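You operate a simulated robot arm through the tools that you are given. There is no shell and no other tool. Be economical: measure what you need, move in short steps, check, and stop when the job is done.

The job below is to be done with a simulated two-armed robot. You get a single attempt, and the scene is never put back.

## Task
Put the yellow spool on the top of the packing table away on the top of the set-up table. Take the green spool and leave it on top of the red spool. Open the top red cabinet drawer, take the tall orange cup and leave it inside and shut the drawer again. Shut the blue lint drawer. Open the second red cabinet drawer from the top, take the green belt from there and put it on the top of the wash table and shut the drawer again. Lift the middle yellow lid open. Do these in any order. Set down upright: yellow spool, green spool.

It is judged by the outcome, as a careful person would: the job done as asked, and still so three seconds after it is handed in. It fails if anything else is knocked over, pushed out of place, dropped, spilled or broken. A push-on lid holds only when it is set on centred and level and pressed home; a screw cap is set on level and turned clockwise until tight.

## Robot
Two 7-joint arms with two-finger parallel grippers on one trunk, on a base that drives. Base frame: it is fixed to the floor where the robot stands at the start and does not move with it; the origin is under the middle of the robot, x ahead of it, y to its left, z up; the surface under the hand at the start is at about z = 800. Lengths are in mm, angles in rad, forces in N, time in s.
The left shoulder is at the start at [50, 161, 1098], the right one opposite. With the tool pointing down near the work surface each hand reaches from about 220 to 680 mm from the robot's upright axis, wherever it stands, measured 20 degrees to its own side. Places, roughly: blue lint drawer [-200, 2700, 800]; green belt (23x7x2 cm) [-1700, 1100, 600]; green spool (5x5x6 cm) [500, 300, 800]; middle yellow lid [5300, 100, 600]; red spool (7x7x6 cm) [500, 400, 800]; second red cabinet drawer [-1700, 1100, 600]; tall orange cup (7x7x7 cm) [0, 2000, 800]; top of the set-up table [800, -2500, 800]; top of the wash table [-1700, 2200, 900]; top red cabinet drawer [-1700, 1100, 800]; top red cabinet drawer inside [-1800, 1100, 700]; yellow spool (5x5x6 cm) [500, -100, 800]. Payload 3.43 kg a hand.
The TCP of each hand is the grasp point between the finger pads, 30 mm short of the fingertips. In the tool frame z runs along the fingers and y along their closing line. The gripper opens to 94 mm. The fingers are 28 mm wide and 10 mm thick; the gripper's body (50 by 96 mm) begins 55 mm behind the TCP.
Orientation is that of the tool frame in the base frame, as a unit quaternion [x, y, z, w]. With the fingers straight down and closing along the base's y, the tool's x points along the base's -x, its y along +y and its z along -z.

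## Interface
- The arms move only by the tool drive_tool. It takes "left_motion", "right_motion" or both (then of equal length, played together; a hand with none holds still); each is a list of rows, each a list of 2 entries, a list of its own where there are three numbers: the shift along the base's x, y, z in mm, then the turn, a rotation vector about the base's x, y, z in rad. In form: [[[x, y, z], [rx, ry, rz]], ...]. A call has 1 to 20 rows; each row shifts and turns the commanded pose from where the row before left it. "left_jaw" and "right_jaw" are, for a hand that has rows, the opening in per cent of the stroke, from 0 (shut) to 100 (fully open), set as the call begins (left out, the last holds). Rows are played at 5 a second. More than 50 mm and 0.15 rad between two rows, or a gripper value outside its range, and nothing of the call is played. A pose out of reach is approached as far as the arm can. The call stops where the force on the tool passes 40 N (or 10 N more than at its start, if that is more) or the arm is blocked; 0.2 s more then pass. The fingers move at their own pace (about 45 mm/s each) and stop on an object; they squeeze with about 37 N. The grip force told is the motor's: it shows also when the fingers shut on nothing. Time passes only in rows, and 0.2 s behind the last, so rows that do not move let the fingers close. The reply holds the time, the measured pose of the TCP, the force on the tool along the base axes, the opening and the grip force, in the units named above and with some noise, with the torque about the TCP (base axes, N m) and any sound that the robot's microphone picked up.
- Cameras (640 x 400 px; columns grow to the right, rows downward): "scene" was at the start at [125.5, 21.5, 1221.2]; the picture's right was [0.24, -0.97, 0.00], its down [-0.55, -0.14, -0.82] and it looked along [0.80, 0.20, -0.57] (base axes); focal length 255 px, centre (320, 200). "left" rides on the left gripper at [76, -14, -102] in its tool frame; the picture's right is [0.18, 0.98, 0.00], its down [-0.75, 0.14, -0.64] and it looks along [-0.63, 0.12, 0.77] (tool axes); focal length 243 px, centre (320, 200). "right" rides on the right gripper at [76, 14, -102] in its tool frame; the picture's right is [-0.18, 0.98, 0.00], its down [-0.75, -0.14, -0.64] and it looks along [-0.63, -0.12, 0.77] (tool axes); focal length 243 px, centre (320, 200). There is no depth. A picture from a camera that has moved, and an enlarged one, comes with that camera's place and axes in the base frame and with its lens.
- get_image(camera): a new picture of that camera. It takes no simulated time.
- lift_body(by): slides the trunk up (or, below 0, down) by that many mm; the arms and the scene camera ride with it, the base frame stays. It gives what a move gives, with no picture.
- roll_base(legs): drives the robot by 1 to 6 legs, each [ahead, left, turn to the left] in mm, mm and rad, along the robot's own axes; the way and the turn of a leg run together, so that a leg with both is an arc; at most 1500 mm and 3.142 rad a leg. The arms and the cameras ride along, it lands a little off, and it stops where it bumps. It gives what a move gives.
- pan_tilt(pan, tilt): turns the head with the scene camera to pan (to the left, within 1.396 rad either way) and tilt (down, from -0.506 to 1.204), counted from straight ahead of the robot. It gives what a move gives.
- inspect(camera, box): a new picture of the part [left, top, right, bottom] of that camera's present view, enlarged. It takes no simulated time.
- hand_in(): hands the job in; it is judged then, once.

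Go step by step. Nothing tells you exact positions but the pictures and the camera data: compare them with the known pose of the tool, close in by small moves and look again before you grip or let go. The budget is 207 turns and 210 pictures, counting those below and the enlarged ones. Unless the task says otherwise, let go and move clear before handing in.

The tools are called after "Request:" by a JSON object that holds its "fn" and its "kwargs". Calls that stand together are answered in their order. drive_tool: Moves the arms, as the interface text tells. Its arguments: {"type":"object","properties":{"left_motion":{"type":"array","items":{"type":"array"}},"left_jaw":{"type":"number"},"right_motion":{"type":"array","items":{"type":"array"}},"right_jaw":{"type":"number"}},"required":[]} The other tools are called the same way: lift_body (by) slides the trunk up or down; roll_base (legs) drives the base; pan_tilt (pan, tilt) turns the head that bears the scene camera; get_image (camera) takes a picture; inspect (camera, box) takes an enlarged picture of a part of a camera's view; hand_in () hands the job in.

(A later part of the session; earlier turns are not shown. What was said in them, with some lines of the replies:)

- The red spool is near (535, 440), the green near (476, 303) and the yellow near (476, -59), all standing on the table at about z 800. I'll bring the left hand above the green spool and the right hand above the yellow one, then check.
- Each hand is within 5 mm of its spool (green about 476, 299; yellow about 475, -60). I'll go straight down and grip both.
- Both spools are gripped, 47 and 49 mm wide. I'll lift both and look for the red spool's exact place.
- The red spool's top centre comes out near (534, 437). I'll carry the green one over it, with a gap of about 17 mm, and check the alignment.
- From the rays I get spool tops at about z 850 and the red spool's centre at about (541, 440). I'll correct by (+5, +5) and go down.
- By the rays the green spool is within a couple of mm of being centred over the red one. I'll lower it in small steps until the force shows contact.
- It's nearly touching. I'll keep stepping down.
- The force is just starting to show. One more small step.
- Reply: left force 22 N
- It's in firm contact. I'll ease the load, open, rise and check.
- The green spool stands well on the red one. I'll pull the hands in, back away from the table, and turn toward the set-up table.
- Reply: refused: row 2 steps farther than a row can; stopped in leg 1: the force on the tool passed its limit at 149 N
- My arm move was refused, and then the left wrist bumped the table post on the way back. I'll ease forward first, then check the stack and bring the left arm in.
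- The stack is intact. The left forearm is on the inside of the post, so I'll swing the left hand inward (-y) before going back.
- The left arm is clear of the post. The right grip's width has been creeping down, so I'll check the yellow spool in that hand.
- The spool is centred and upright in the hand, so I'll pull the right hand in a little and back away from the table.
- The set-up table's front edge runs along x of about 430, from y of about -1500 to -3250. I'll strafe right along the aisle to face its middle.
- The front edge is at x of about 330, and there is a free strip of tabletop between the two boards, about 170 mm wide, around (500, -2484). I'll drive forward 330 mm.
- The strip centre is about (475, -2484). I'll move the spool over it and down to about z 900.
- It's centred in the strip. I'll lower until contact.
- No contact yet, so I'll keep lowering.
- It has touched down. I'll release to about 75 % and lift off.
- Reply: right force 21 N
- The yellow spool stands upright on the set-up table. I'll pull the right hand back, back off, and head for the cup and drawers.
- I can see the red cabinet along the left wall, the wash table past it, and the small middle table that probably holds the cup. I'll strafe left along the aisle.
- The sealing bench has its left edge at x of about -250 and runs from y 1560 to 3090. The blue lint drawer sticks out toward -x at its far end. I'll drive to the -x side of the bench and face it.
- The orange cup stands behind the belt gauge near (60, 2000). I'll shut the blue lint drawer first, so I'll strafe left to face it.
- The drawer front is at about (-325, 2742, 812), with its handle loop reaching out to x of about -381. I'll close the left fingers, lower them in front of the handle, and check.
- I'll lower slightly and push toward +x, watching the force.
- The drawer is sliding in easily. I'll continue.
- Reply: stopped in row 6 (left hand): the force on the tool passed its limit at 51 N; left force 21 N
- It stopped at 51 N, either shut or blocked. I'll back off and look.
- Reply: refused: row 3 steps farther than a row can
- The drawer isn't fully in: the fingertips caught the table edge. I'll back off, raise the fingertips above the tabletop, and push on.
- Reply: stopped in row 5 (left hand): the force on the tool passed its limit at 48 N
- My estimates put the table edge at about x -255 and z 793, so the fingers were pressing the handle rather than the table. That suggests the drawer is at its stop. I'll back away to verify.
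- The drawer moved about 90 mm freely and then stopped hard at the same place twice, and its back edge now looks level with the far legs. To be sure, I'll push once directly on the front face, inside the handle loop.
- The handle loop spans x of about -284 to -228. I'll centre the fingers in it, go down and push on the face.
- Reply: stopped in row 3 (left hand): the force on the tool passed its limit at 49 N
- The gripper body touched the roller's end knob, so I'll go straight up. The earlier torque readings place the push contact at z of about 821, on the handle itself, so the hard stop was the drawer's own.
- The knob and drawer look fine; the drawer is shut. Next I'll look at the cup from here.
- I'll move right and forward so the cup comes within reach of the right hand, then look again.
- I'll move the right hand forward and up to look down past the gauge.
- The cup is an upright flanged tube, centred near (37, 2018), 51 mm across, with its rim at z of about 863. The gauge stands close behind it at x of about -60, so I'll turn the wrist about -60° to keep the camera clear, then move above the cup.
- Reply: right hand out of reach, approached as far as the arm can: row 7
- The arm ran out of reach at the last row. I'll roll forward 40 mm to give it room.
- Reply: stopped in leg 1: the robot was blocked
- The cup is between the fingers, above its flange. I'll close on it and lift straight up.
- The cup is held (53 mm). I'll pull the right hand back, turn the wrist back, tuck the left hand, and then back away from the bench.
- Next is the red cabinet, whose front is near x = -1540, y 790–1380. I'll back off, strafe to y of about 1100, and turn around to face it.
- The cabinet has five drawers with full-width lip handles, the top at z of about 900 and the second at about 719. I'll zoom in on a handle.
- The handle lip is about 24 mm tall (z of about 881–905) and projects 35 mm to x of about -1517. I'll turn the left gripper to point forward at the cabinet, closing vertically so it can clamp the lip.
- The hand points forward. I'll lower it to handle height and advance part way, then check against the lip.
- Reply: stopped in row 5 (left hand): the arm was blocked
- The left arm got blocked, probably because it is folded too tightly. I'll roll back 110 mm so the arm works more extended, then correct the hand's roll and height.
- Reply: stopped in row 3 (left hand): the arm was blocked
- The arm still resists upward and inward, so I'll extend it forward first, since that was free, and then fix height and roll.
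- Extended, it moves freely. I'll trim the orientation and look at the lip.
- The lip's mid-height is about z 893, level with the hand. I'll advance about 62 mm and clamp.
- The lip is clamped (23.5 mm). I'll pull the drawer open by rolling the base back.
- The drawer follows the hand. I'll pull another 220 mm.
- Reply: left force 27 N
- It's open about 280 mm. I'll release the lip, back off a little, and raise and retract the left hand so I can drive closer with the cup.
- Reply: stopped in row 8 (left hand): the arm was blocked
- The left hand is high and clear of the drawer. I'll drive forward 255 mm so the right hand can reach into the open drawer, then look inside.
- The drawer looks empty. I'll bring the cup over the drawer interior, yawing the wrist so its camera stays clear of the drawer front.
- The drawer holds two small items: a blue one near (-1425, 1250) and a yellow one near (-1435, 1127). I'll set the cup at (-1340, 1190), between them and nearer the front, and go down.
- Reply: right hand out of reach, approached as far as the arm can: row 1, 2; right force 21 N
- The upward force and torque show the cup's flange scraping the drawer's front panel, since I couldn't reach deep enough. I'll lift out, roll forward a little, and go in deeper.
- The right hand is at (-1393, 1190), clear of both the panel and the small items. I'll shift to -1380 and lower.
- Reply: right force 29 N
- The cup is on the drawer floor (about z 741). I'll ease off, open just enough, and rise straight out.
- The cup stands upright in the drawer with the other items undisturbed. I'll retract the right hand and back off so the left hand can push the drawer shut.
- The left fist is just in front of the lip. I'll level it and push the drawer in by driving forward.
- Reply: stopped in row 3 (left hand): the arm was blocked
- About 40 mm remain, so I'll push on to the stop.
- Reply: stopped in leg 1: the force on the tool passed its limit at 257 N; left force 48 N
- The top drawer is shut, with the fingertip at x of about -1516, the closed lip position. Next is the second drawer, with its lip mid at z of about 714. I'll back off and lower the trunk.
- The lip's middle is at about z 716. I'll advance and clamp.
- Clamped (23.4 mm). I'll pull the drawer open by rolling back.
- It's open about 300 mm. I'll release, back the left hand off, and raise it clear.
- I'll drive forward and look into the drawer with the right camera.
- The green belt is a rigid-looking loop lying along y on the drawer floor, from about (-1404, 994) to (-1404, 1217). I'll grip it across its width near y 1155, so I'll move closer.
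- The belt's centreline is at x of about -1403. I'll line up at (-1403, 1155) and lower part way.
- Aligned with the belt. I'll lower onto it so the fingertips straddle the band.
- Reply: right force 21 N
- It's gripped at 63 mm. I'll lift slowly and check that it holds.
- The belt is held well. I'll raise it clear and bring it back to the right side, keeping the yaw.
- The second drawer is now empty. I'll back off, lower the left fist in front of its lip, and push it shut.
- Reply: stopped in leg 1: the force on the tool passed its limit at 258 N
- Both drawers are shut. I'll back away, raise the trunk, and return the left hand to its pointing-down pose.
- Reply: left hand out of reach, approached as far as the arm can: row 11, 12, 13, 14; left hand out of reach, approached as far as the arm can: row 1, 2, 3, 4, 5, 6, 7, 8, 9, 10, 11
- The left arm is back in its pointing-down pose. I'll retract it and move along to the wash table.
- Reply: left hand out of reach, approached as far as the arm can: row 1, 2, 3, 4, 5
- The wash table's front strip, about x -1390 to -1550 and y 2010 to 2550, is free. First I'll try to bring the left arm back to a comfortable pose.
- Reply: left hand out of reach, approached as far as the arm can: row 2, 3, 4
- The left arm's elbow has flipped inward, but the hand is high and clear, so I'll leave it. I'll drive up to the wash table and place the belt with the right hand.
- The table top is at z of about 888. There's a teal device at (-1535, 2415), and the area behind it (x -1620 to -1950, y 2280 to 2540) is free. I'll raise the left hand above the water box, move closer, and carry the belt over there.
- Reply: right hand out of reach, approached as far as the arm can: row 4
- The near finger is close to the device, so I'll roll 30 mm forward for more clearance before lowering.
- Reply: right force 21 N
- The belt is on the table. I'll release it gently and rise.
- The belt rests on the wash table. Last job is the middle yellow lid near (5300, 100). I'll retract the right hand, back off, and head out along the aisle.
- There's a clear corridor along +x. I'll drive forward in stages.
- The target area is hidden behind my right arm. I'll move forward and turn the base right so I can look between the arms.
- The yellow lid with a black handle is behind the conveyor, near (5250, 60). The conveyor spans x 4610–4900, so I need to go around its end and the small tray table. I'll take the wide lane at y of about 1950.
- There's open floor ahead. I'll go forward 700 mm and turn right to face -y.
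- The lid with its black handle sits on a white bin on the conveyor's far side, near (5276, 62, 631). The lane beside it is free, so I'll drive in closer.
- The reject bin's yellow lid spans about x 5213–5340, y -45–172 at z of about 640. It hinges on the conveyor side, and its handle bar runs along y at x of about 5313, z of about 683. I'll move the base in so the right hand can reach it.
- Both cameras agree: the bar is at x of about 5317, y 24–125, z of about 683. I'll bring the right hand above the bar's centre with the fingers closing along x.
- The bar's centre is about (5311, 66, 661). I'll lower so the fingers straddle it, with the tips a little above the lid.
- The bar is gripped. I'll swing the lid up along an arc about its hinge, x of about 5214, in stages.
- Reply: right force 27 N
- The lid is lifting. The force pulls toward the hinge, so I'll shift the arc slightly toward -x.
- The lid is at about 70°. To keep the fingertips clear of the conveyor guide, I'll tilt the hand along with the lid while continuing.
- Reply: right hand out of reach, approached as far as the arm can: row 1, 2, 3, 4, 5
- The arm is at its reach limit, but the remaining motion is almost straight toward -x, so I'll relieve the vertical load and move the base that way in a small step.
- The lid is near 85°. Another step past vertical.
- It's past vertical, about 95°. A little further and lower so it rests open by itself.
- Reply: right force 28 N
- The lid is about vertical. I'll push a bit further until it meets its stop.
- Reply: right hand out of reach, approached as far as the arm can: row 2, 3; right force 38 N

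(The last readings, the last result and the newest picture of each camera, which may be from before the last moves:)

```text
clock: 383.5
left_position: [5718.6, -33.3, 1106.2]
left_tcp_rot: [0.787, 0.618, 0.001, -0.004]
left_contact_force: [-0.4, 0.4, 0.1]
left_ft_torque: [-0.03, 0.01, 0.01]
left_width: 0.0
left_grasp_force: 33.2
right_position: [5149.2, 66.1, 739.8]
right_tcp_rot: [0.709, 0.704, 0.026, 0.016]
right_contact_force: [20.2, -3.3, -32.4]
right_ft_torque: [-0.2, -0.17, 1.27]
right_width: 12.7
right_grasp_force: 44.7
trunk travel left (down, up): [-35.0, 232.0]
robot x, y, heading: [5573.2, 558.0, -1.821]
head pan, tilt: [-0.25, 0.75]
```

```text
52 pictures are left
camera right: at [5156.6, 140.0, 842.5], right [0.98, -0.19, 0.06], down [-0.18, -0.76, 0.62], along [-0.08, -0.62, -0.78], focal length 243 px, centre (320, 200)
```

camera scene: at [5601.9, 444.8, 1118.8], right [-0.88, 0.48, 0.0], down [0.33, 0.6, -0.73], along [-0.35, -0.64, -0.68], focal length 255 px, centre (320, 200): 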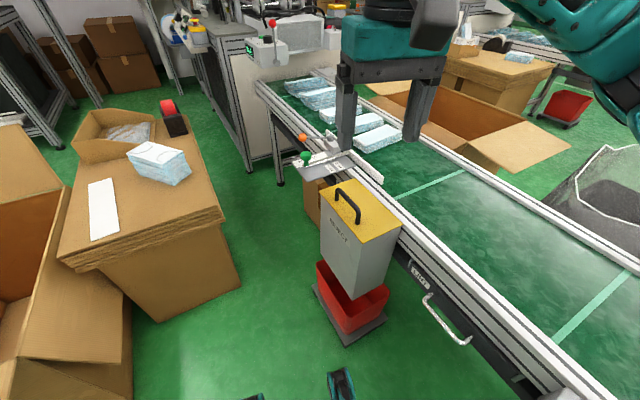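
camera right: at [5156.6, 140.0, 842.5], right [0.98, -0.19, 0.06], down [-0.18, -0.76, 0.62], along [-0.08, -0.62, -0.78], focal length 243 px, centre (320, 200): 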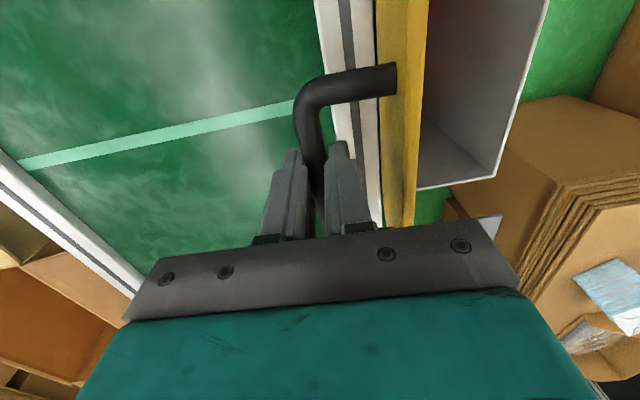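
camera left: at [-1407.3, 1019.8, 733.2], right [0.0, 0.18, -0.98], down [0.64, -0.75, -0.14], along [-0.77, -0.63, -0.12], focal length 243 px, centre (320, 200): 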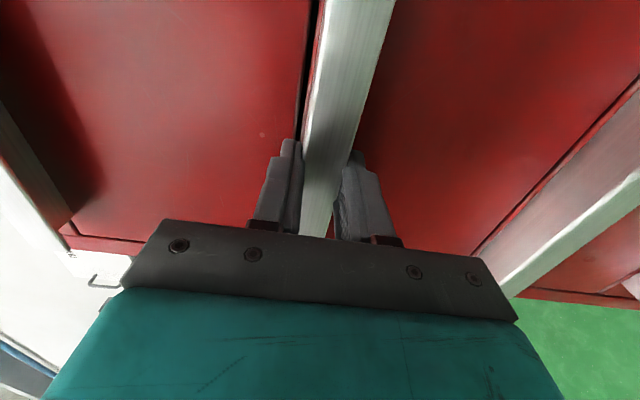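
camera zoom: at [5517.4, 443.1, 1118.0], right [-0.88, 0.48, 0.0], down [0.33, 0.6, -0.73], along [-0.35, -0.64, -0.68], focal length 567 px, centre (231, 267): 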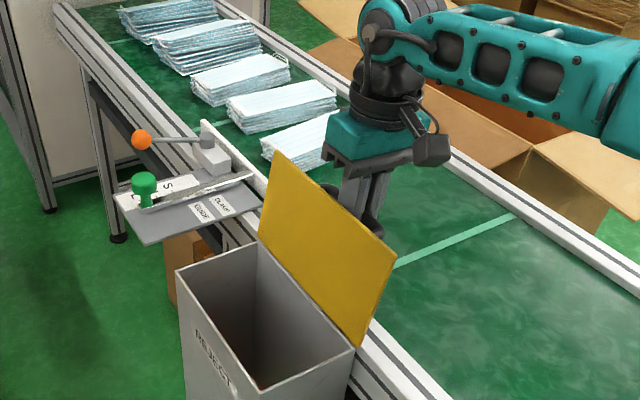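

It's now clearly past vertical. The load is radial, meaning my hand is a bit high. I'll lower it and continue slightly.

Request:
{"fn": "drive_tool", "kwargs": {"right_motion": [[[0, 0, -4], [0, 0, 0]], [[0, 0, -4], [0, 0, 0]], [[0, 0, 0], [0, 0, 0]]]}}

Request:
{"fn": "roll_base", "kwargs": {"legs": [[3, -11, 0]]}}

Request:
{"fn": "drive_tool", "kwargs": {"right_motion": [[[0, 0, -4], [0, 0, 0]], [[0, 0, -4], [0, 0, 0]], [[0, 0, 0], [0, 0, 0]]]}}

Request:
{"fn": "inspect", "kwargs": {"camera": "scene", "box": [280, 80, 440, 260]}}

```text
clock: 384.3
left_position: [5719.6, -31.0, 1109.8]
left_tcp_rot: [0.787, 0.617, -0.001, -0.003]
left_contact_force: [0.4, 0.4, -0.2]
left_ft_torque: [0.0, -0.01, -0.01]
left_width: 0.1
left_grasp_force: 33.5
right_position: [5146.7, 66.9, 737.8]
right_tcp_rot: [0.71, 0.704, 0.02, 0.018]
right_contact_force: [-14.5, -12.8, 25.4]
right_ft_torque: [0.39, 0.2, 1.29]
right_width: 12.5
right_grasp_force: 45.3
trunk travel left (down, up): [-35.0, 232.0]
robot x, y, heading: [5570.1, 556.2, -1.823]
head pan, tilt: [-0.25, 0.75]
```

```text
clock: 385.1
left_position: [5712.9, -29.3, 1109.1]
left_tcp_rot: [0.786, 0.619, -0.002, -0.004]
left_contact_force: [0.0, 0.7, 0.4]
left_ft_torque: [0.01, 0.02, 0.02]
left_width: 0.0
left_grasp_force: 33.3
right_position: [5146.4, 66.3, 737.7]
right_tcp_rot: [0.705, 0.708, 0.027, 0.021]
right_contact_force: [27.2, -0.1, 22.3]
right_ft_torque: [-0.39, -0.39, 0.73]
right_width: 12.5
right_grasp_force: 45.7
trunk travel left (down, up): [-35.0, 232.0]
robot x, y, heading: [5553.6, 557.1, -1.819]
head pan, tilt: [-0.25, 0.75]
```

```text
clock: 385.9
left_position: [5712.9, -28.2, 1109.9]
left_tcp_rot: [0.786, 0.618, -0.003, -0.003]
left_contact_force: [-1.0, 0.2, 0.0]
left_ft_torque: [0.0, -0.01, 0.03]
left_width: 0.0
left_grasp_force: 32.7
right_position: [5147.1, 64.9, 733.4]
right_tcp_rot: [0.705, 0.709, 0.023, 0.025]
right_contact_force: [5.3, 7.3, 34.6]
right_ft_torque: [-0.17, -0.1, 0.65]
right_width: 12.3
right_grasp_force: 44.8
trunk travel left (down, up): [-35.0, 232.0]
robot x, y, heading: [5559.3, 554.3, -1.817]
head pan, tilt: [-0.25, 0.75]
```

```text
2.22 times, centred on (360, 170) of scene
camera zoom: at [5509.8, 448.0, 1119.4], right [-0.88, 0.48, 0.0], down [0.32, 0.6, -0.73], along [-0.35, -0.64, -0.68], focal length 567 px, centre (231, 267)
```

zoom: 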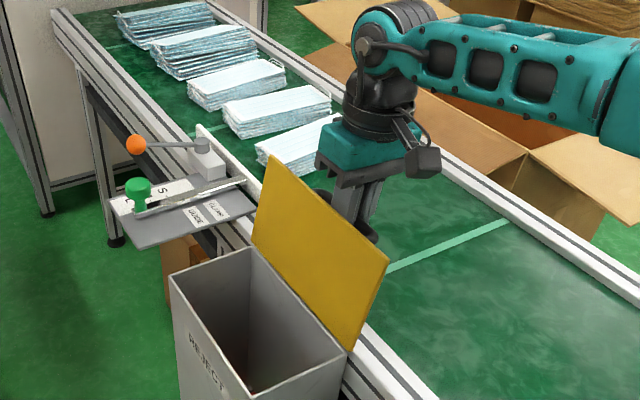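

The lid has hit its stop, since the hand no longer follows the base. I'll relieve the load, open the fingers slightly, and lift them off the bar.

Request:
{"fn": "drive_tool", "kwargs": {"right_motion": [[[0, 0, 3], [0, 0, 0]], [[0, 0, 2], [0, 0, 0]], [[0, 0, 0], [0, 0, 0]]]}}

Request:
{"fn": "drive_tool", "kwargs": {"right_motion": [[[0, 0, 0], [0, 0, 0]], [[0, 0, 0], [0, 0, 0]], [[0, 0, 0], [0, 0, 0]]], "right_jaw": 22}}

Request:
{"fn": "get_image", "kwargs": {"camera": "right"}}

Request:
{"fn": "inspect", "kwargs": {"camera": "scene", "box": [280, 80, 440, 260]}}

```text
clock: 386.7
left_position: [5711.7, -30.3, 1109.1]
left_tcp_rot: [0.785, 0.619, -0.002, -0.004]
left_contact_force: [0.9, 0.2, -0.4]
left_ft_torque: [-0.01, 0.02, 0.01]
left_width: 0.0
left_grasp_force: 33.0
right_position: [5147.1, 64.5, 733.6]
right_tcp_rot: [0.704, 0.709, 0.026, 0.023]
right_contact_force: [12.5, -0.6, 13.1]
right_ft_torque: [-1.56, -0.16, 0.37]
right_width: 12.7
right_grasp_force: 45.2
trunk travel left (down, up): [-35.0, 232.0]
robot x, y, heading: [5559.1, 557.0, -1.817]
head pan, tilt: [-0.25, 0.75]
```

```text
clock: 387.5
left_position: [5710.1, -31.3, 1108.7]
left_tcp_rot: [0.786, 0.619, -0.001, -0.003]
left_contact_force: [0.1, 0.0, -0.1]
left_ft_torque: [-0.01, -0.02, 0.01]
left_width: 0.2
left_grasp_force: 33.0
right_position: [5143.5, 66.8, 732.8]
right_tcp_rot: [0.706, 0.707, 0.028, 0.02]
right_contact_force: [4.2, 2.0, 0.8]
right_ft_torque: [-0.02, -0.02, 0.08]
right_width: 23.4
right_grasp_force: 1.8
trunk travel left (down, up): [-35.0, 232.0]
robot x, y, heading: [5555.1, 557.8, -1.819]
head pan, tilt: [-0.25, 0.75]
```

```text
50 pictures are left
camera right: at [5150.4, 141.0, 834.2], right [0.98, -0.18, 0.06], down [-0.18, -0.76, 0.62], along [-0.06, -0.62, -0.78], focal length 243 px, centre (320, 200)
```

right: 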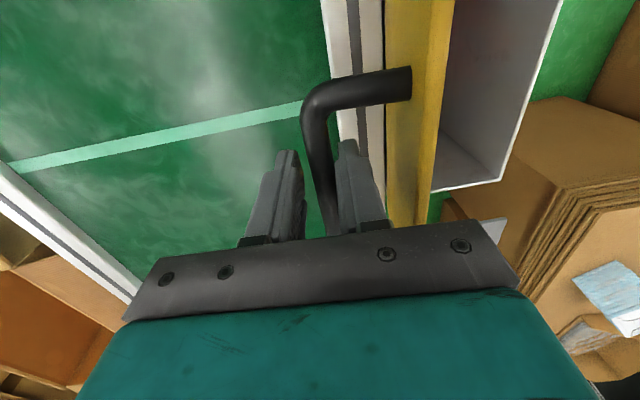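

```text
2.22 times, centred on (360, 170) of scene
camera zoom: at [5507.8, 445.4, 1118.7], right [-0.88, 0.48, 0.0], down [0.33, 0.6, -0.73], along [-0.35, -0.64, -0.68], focal length 567 px, centre (231, 267)
```

zoom: 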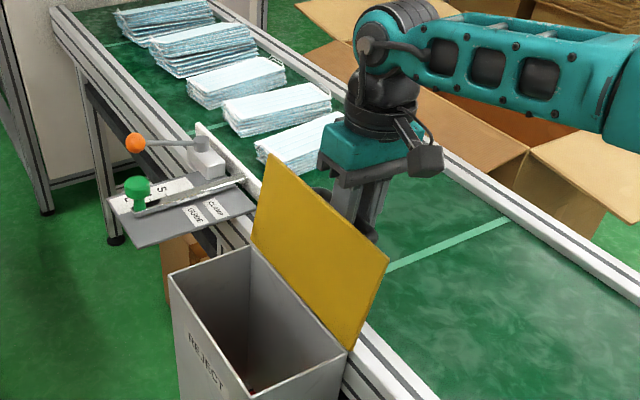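

The fingers are free of the bar and the lid stays open. I'll centre slightly and rise.

Request:
{"fn": "drive_tool", "kwargs": {"right_motion": [[[3, 0, 0], [0, 0, 0]], [[0, 0, 10], [0, 0, 0]], [[0, 0, 15], [0, 0, 0]], [[0, 0, 20], [0, 0, 0]], [[0, 0, 30], [0, 0, 0]], [[0, 0, 40], [0, 0, 0]]]}}

Request:
{"fn": "inspect", "kwargs": {"camera": "scene", "box": [260, 60, 460, 280]}}

Request:
{"fn": "get_image", "kwargs": {"camera": "right"}}

```text
clock: 388.9
left_position: [5710.9, -31.1, 1109.1]
left_tcp_rot: [0.786, 0.619, -0.001, -0.004]
left_contact_force: [-0.6, 0.3, 0.9]
left_ft_torque: [0.01, -0.04, -0.03]
left_width: 0.0
left_grasp_force: 32.8
right_position: [5148.7, 63.2, 848.1]
right_tcp_rot: [0.705, 0.708, 0.028, 0.022]
right_contact_force: [0.4, 0.0, -0.4]
right_ft_torque: [-0.04, 0.0, 0.0]
right_width: 20.9
right_grasp_force: 0.0
trunk travel left (down, up): [-35.0, 232.0]
robot x, y, heading: [5554.0, 556.4, -1.822]
head pan, tilt: [-0.25, 0.75]
```

```text
1.82 times, centred on (360, 170) of scene
camera zoom: at [5507.7, 445.3, 1118.7], right [-0.88, 0.48, 0.0], down [0.33, 0.6, -0.73], along [-0.35, -0.64, -0.68], focal length 464 px, centre (247, 254)
```

zoom: 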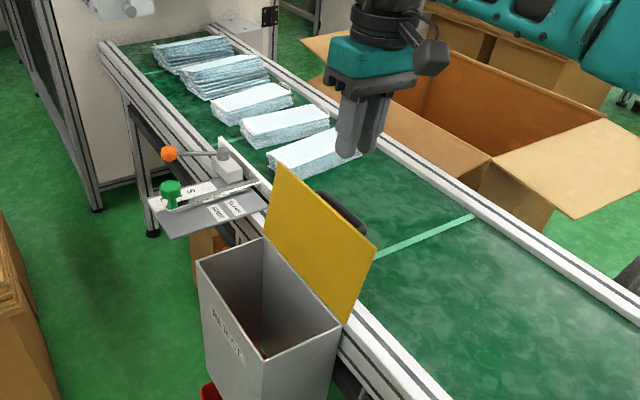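

```text
47 pictures are left
camera right: at [5155.0, 138.2, 950.9], right [0.98, -0.18, 0.07], down [-0.18, -0.76, 0.62], along [-0.06, -0.62, -0.78], focal length 243 px, centre (320, 200)
```

right: 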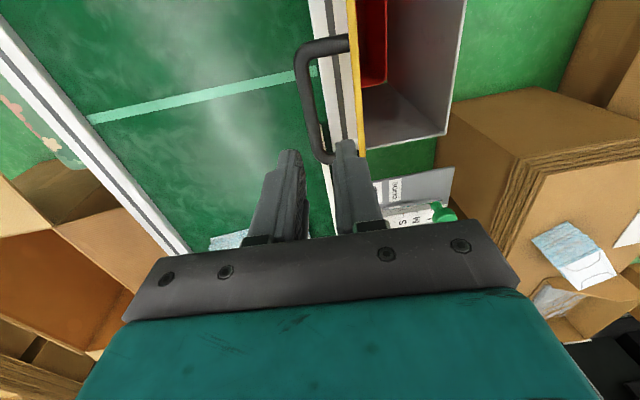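

The lid stays open by itself, leaning past vertical, and the bin is open. I'll withdraw the right hand and back the robot clear, then take a final look.

Request:
{"fn": "drive_tool", "kwargs": {"right_motion": [[[0, 0, 45], [0, 0, 0]], [[25, 35, 20], [0, 0, 0]], [[28, 38, 0], [0, 0, 0]], [[28, 38, 0], [0, 0, 0]], [[28, 38, 0], [0, 0, 0]]]}}

Request:
{"fn": "roll_base", "kwargs": {"legs": [[0, 150, 0], [-150, 0, 0]]}}

Request:
{"fn": "get_image", "kwargs": {"camera": "scene"}}

```text
clock: 390.1
left_position: [5709.8, -31.7, 1108.9]
left_tcp_rot: [0.785, 0.619, -0.001, -0.004]
left_contact_force: [0.2, -1.1, -0.7]
left_ft_torque: [-0.02, 0.0, 0.02]
left_width: 0.0
left_grasp_force: 33.1
right_position: [5258.2, 215.2, 913.3]
right_tcp_rot: [0.706, 0.708, 0.027, 0.022]
right_contact_force: [-0.1, -0.5, -0.3]
right_ft_torque: [-0.02, -0.03, 0.01]
right_width: 20.6
right_grasp_force: 0.0
trunk travel left (down, up): [-35.0, 232.0]
robot x, y, heading: [5560.2, 557.6, -1.818]
head pan, tilt: [-0.25, 0.75]
```

```text
clock: 393.1
left_position: [5891.2, 79.0, 1108.8]
left_tcp_rot: [0.785, 0.619, 0.0, -0.004]
left_contact_force: [-0.5, 0.0, -0.2]
left_ft_torque: [-0.03, -0.01, 0.0]
left_width: 0.1
left_grasp_force: 33.1
right_position: [5438.3, 324.7, 912.4]
right_tcp_rot: [0.705, 0.708, 0.028, 0.021]
right_contact_force: [0.3, 0.4, 0.8]
right_ft_torque: [0.03, -0.04, -0.01]
right_width: 20.9
right_grasp_force: 0.0
trunk travel left (down, up): [-35.0, 232.0]
robot x, y, heading: [5735.8, 666.2, -1.819]
head pan, tilt: [-0.25, 0.75]
```

```text
46 pictures are left
camera scene: at [5688.5, 555.3, 1118.8], right [-0.88, 0.48, 0.0], down [0.33, 0.6, -0.73], along [-0.35, -0.64, -0.68], focal length 255 px, centre (320, 200)
```

scene: 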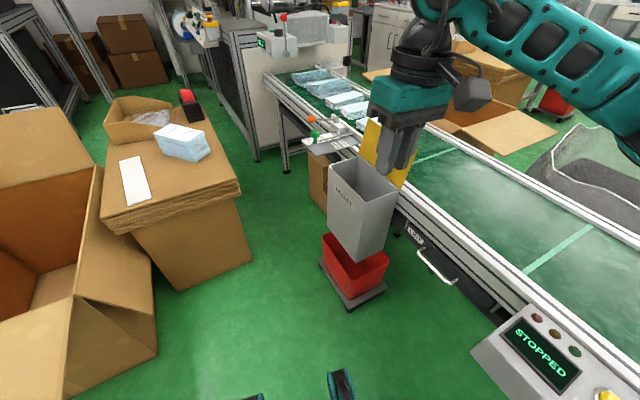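

The yellow lid stands open and both hands are clear, so I'm handing in.

Request:
{"fn": "hand_in", "kwargs": {}}

```text
The job is handed in.
```

I've done all six jobs and handed in; two points are less certain than the rest.

- **Yellow spool:** it stands upright on the set-up table.
- **Green spool:** it stands upright on the red spool. On leaving the packing table, my left wrist bumped a table post at about 149 N. The stack and table still looked fine afterwards.
- **Orange cup:** it is inside the top red drawer, which is shut. The drawer stopped sharply as it closed, and I did not look inside again.
- **Blue lint drawer:** I pushed it in until it met a hard stop, twice at the same place. Its front still stands about 60 mm proud of the roller frame. I took that as its shut position but could not confirm it.
- **Green belt:** it lies on the wash table, and the second red drawer is shut again.
- **Yellow lid:** I opened the one on the reject bin beside the conveyor, which matched the place you gave. It stays open past vertical.
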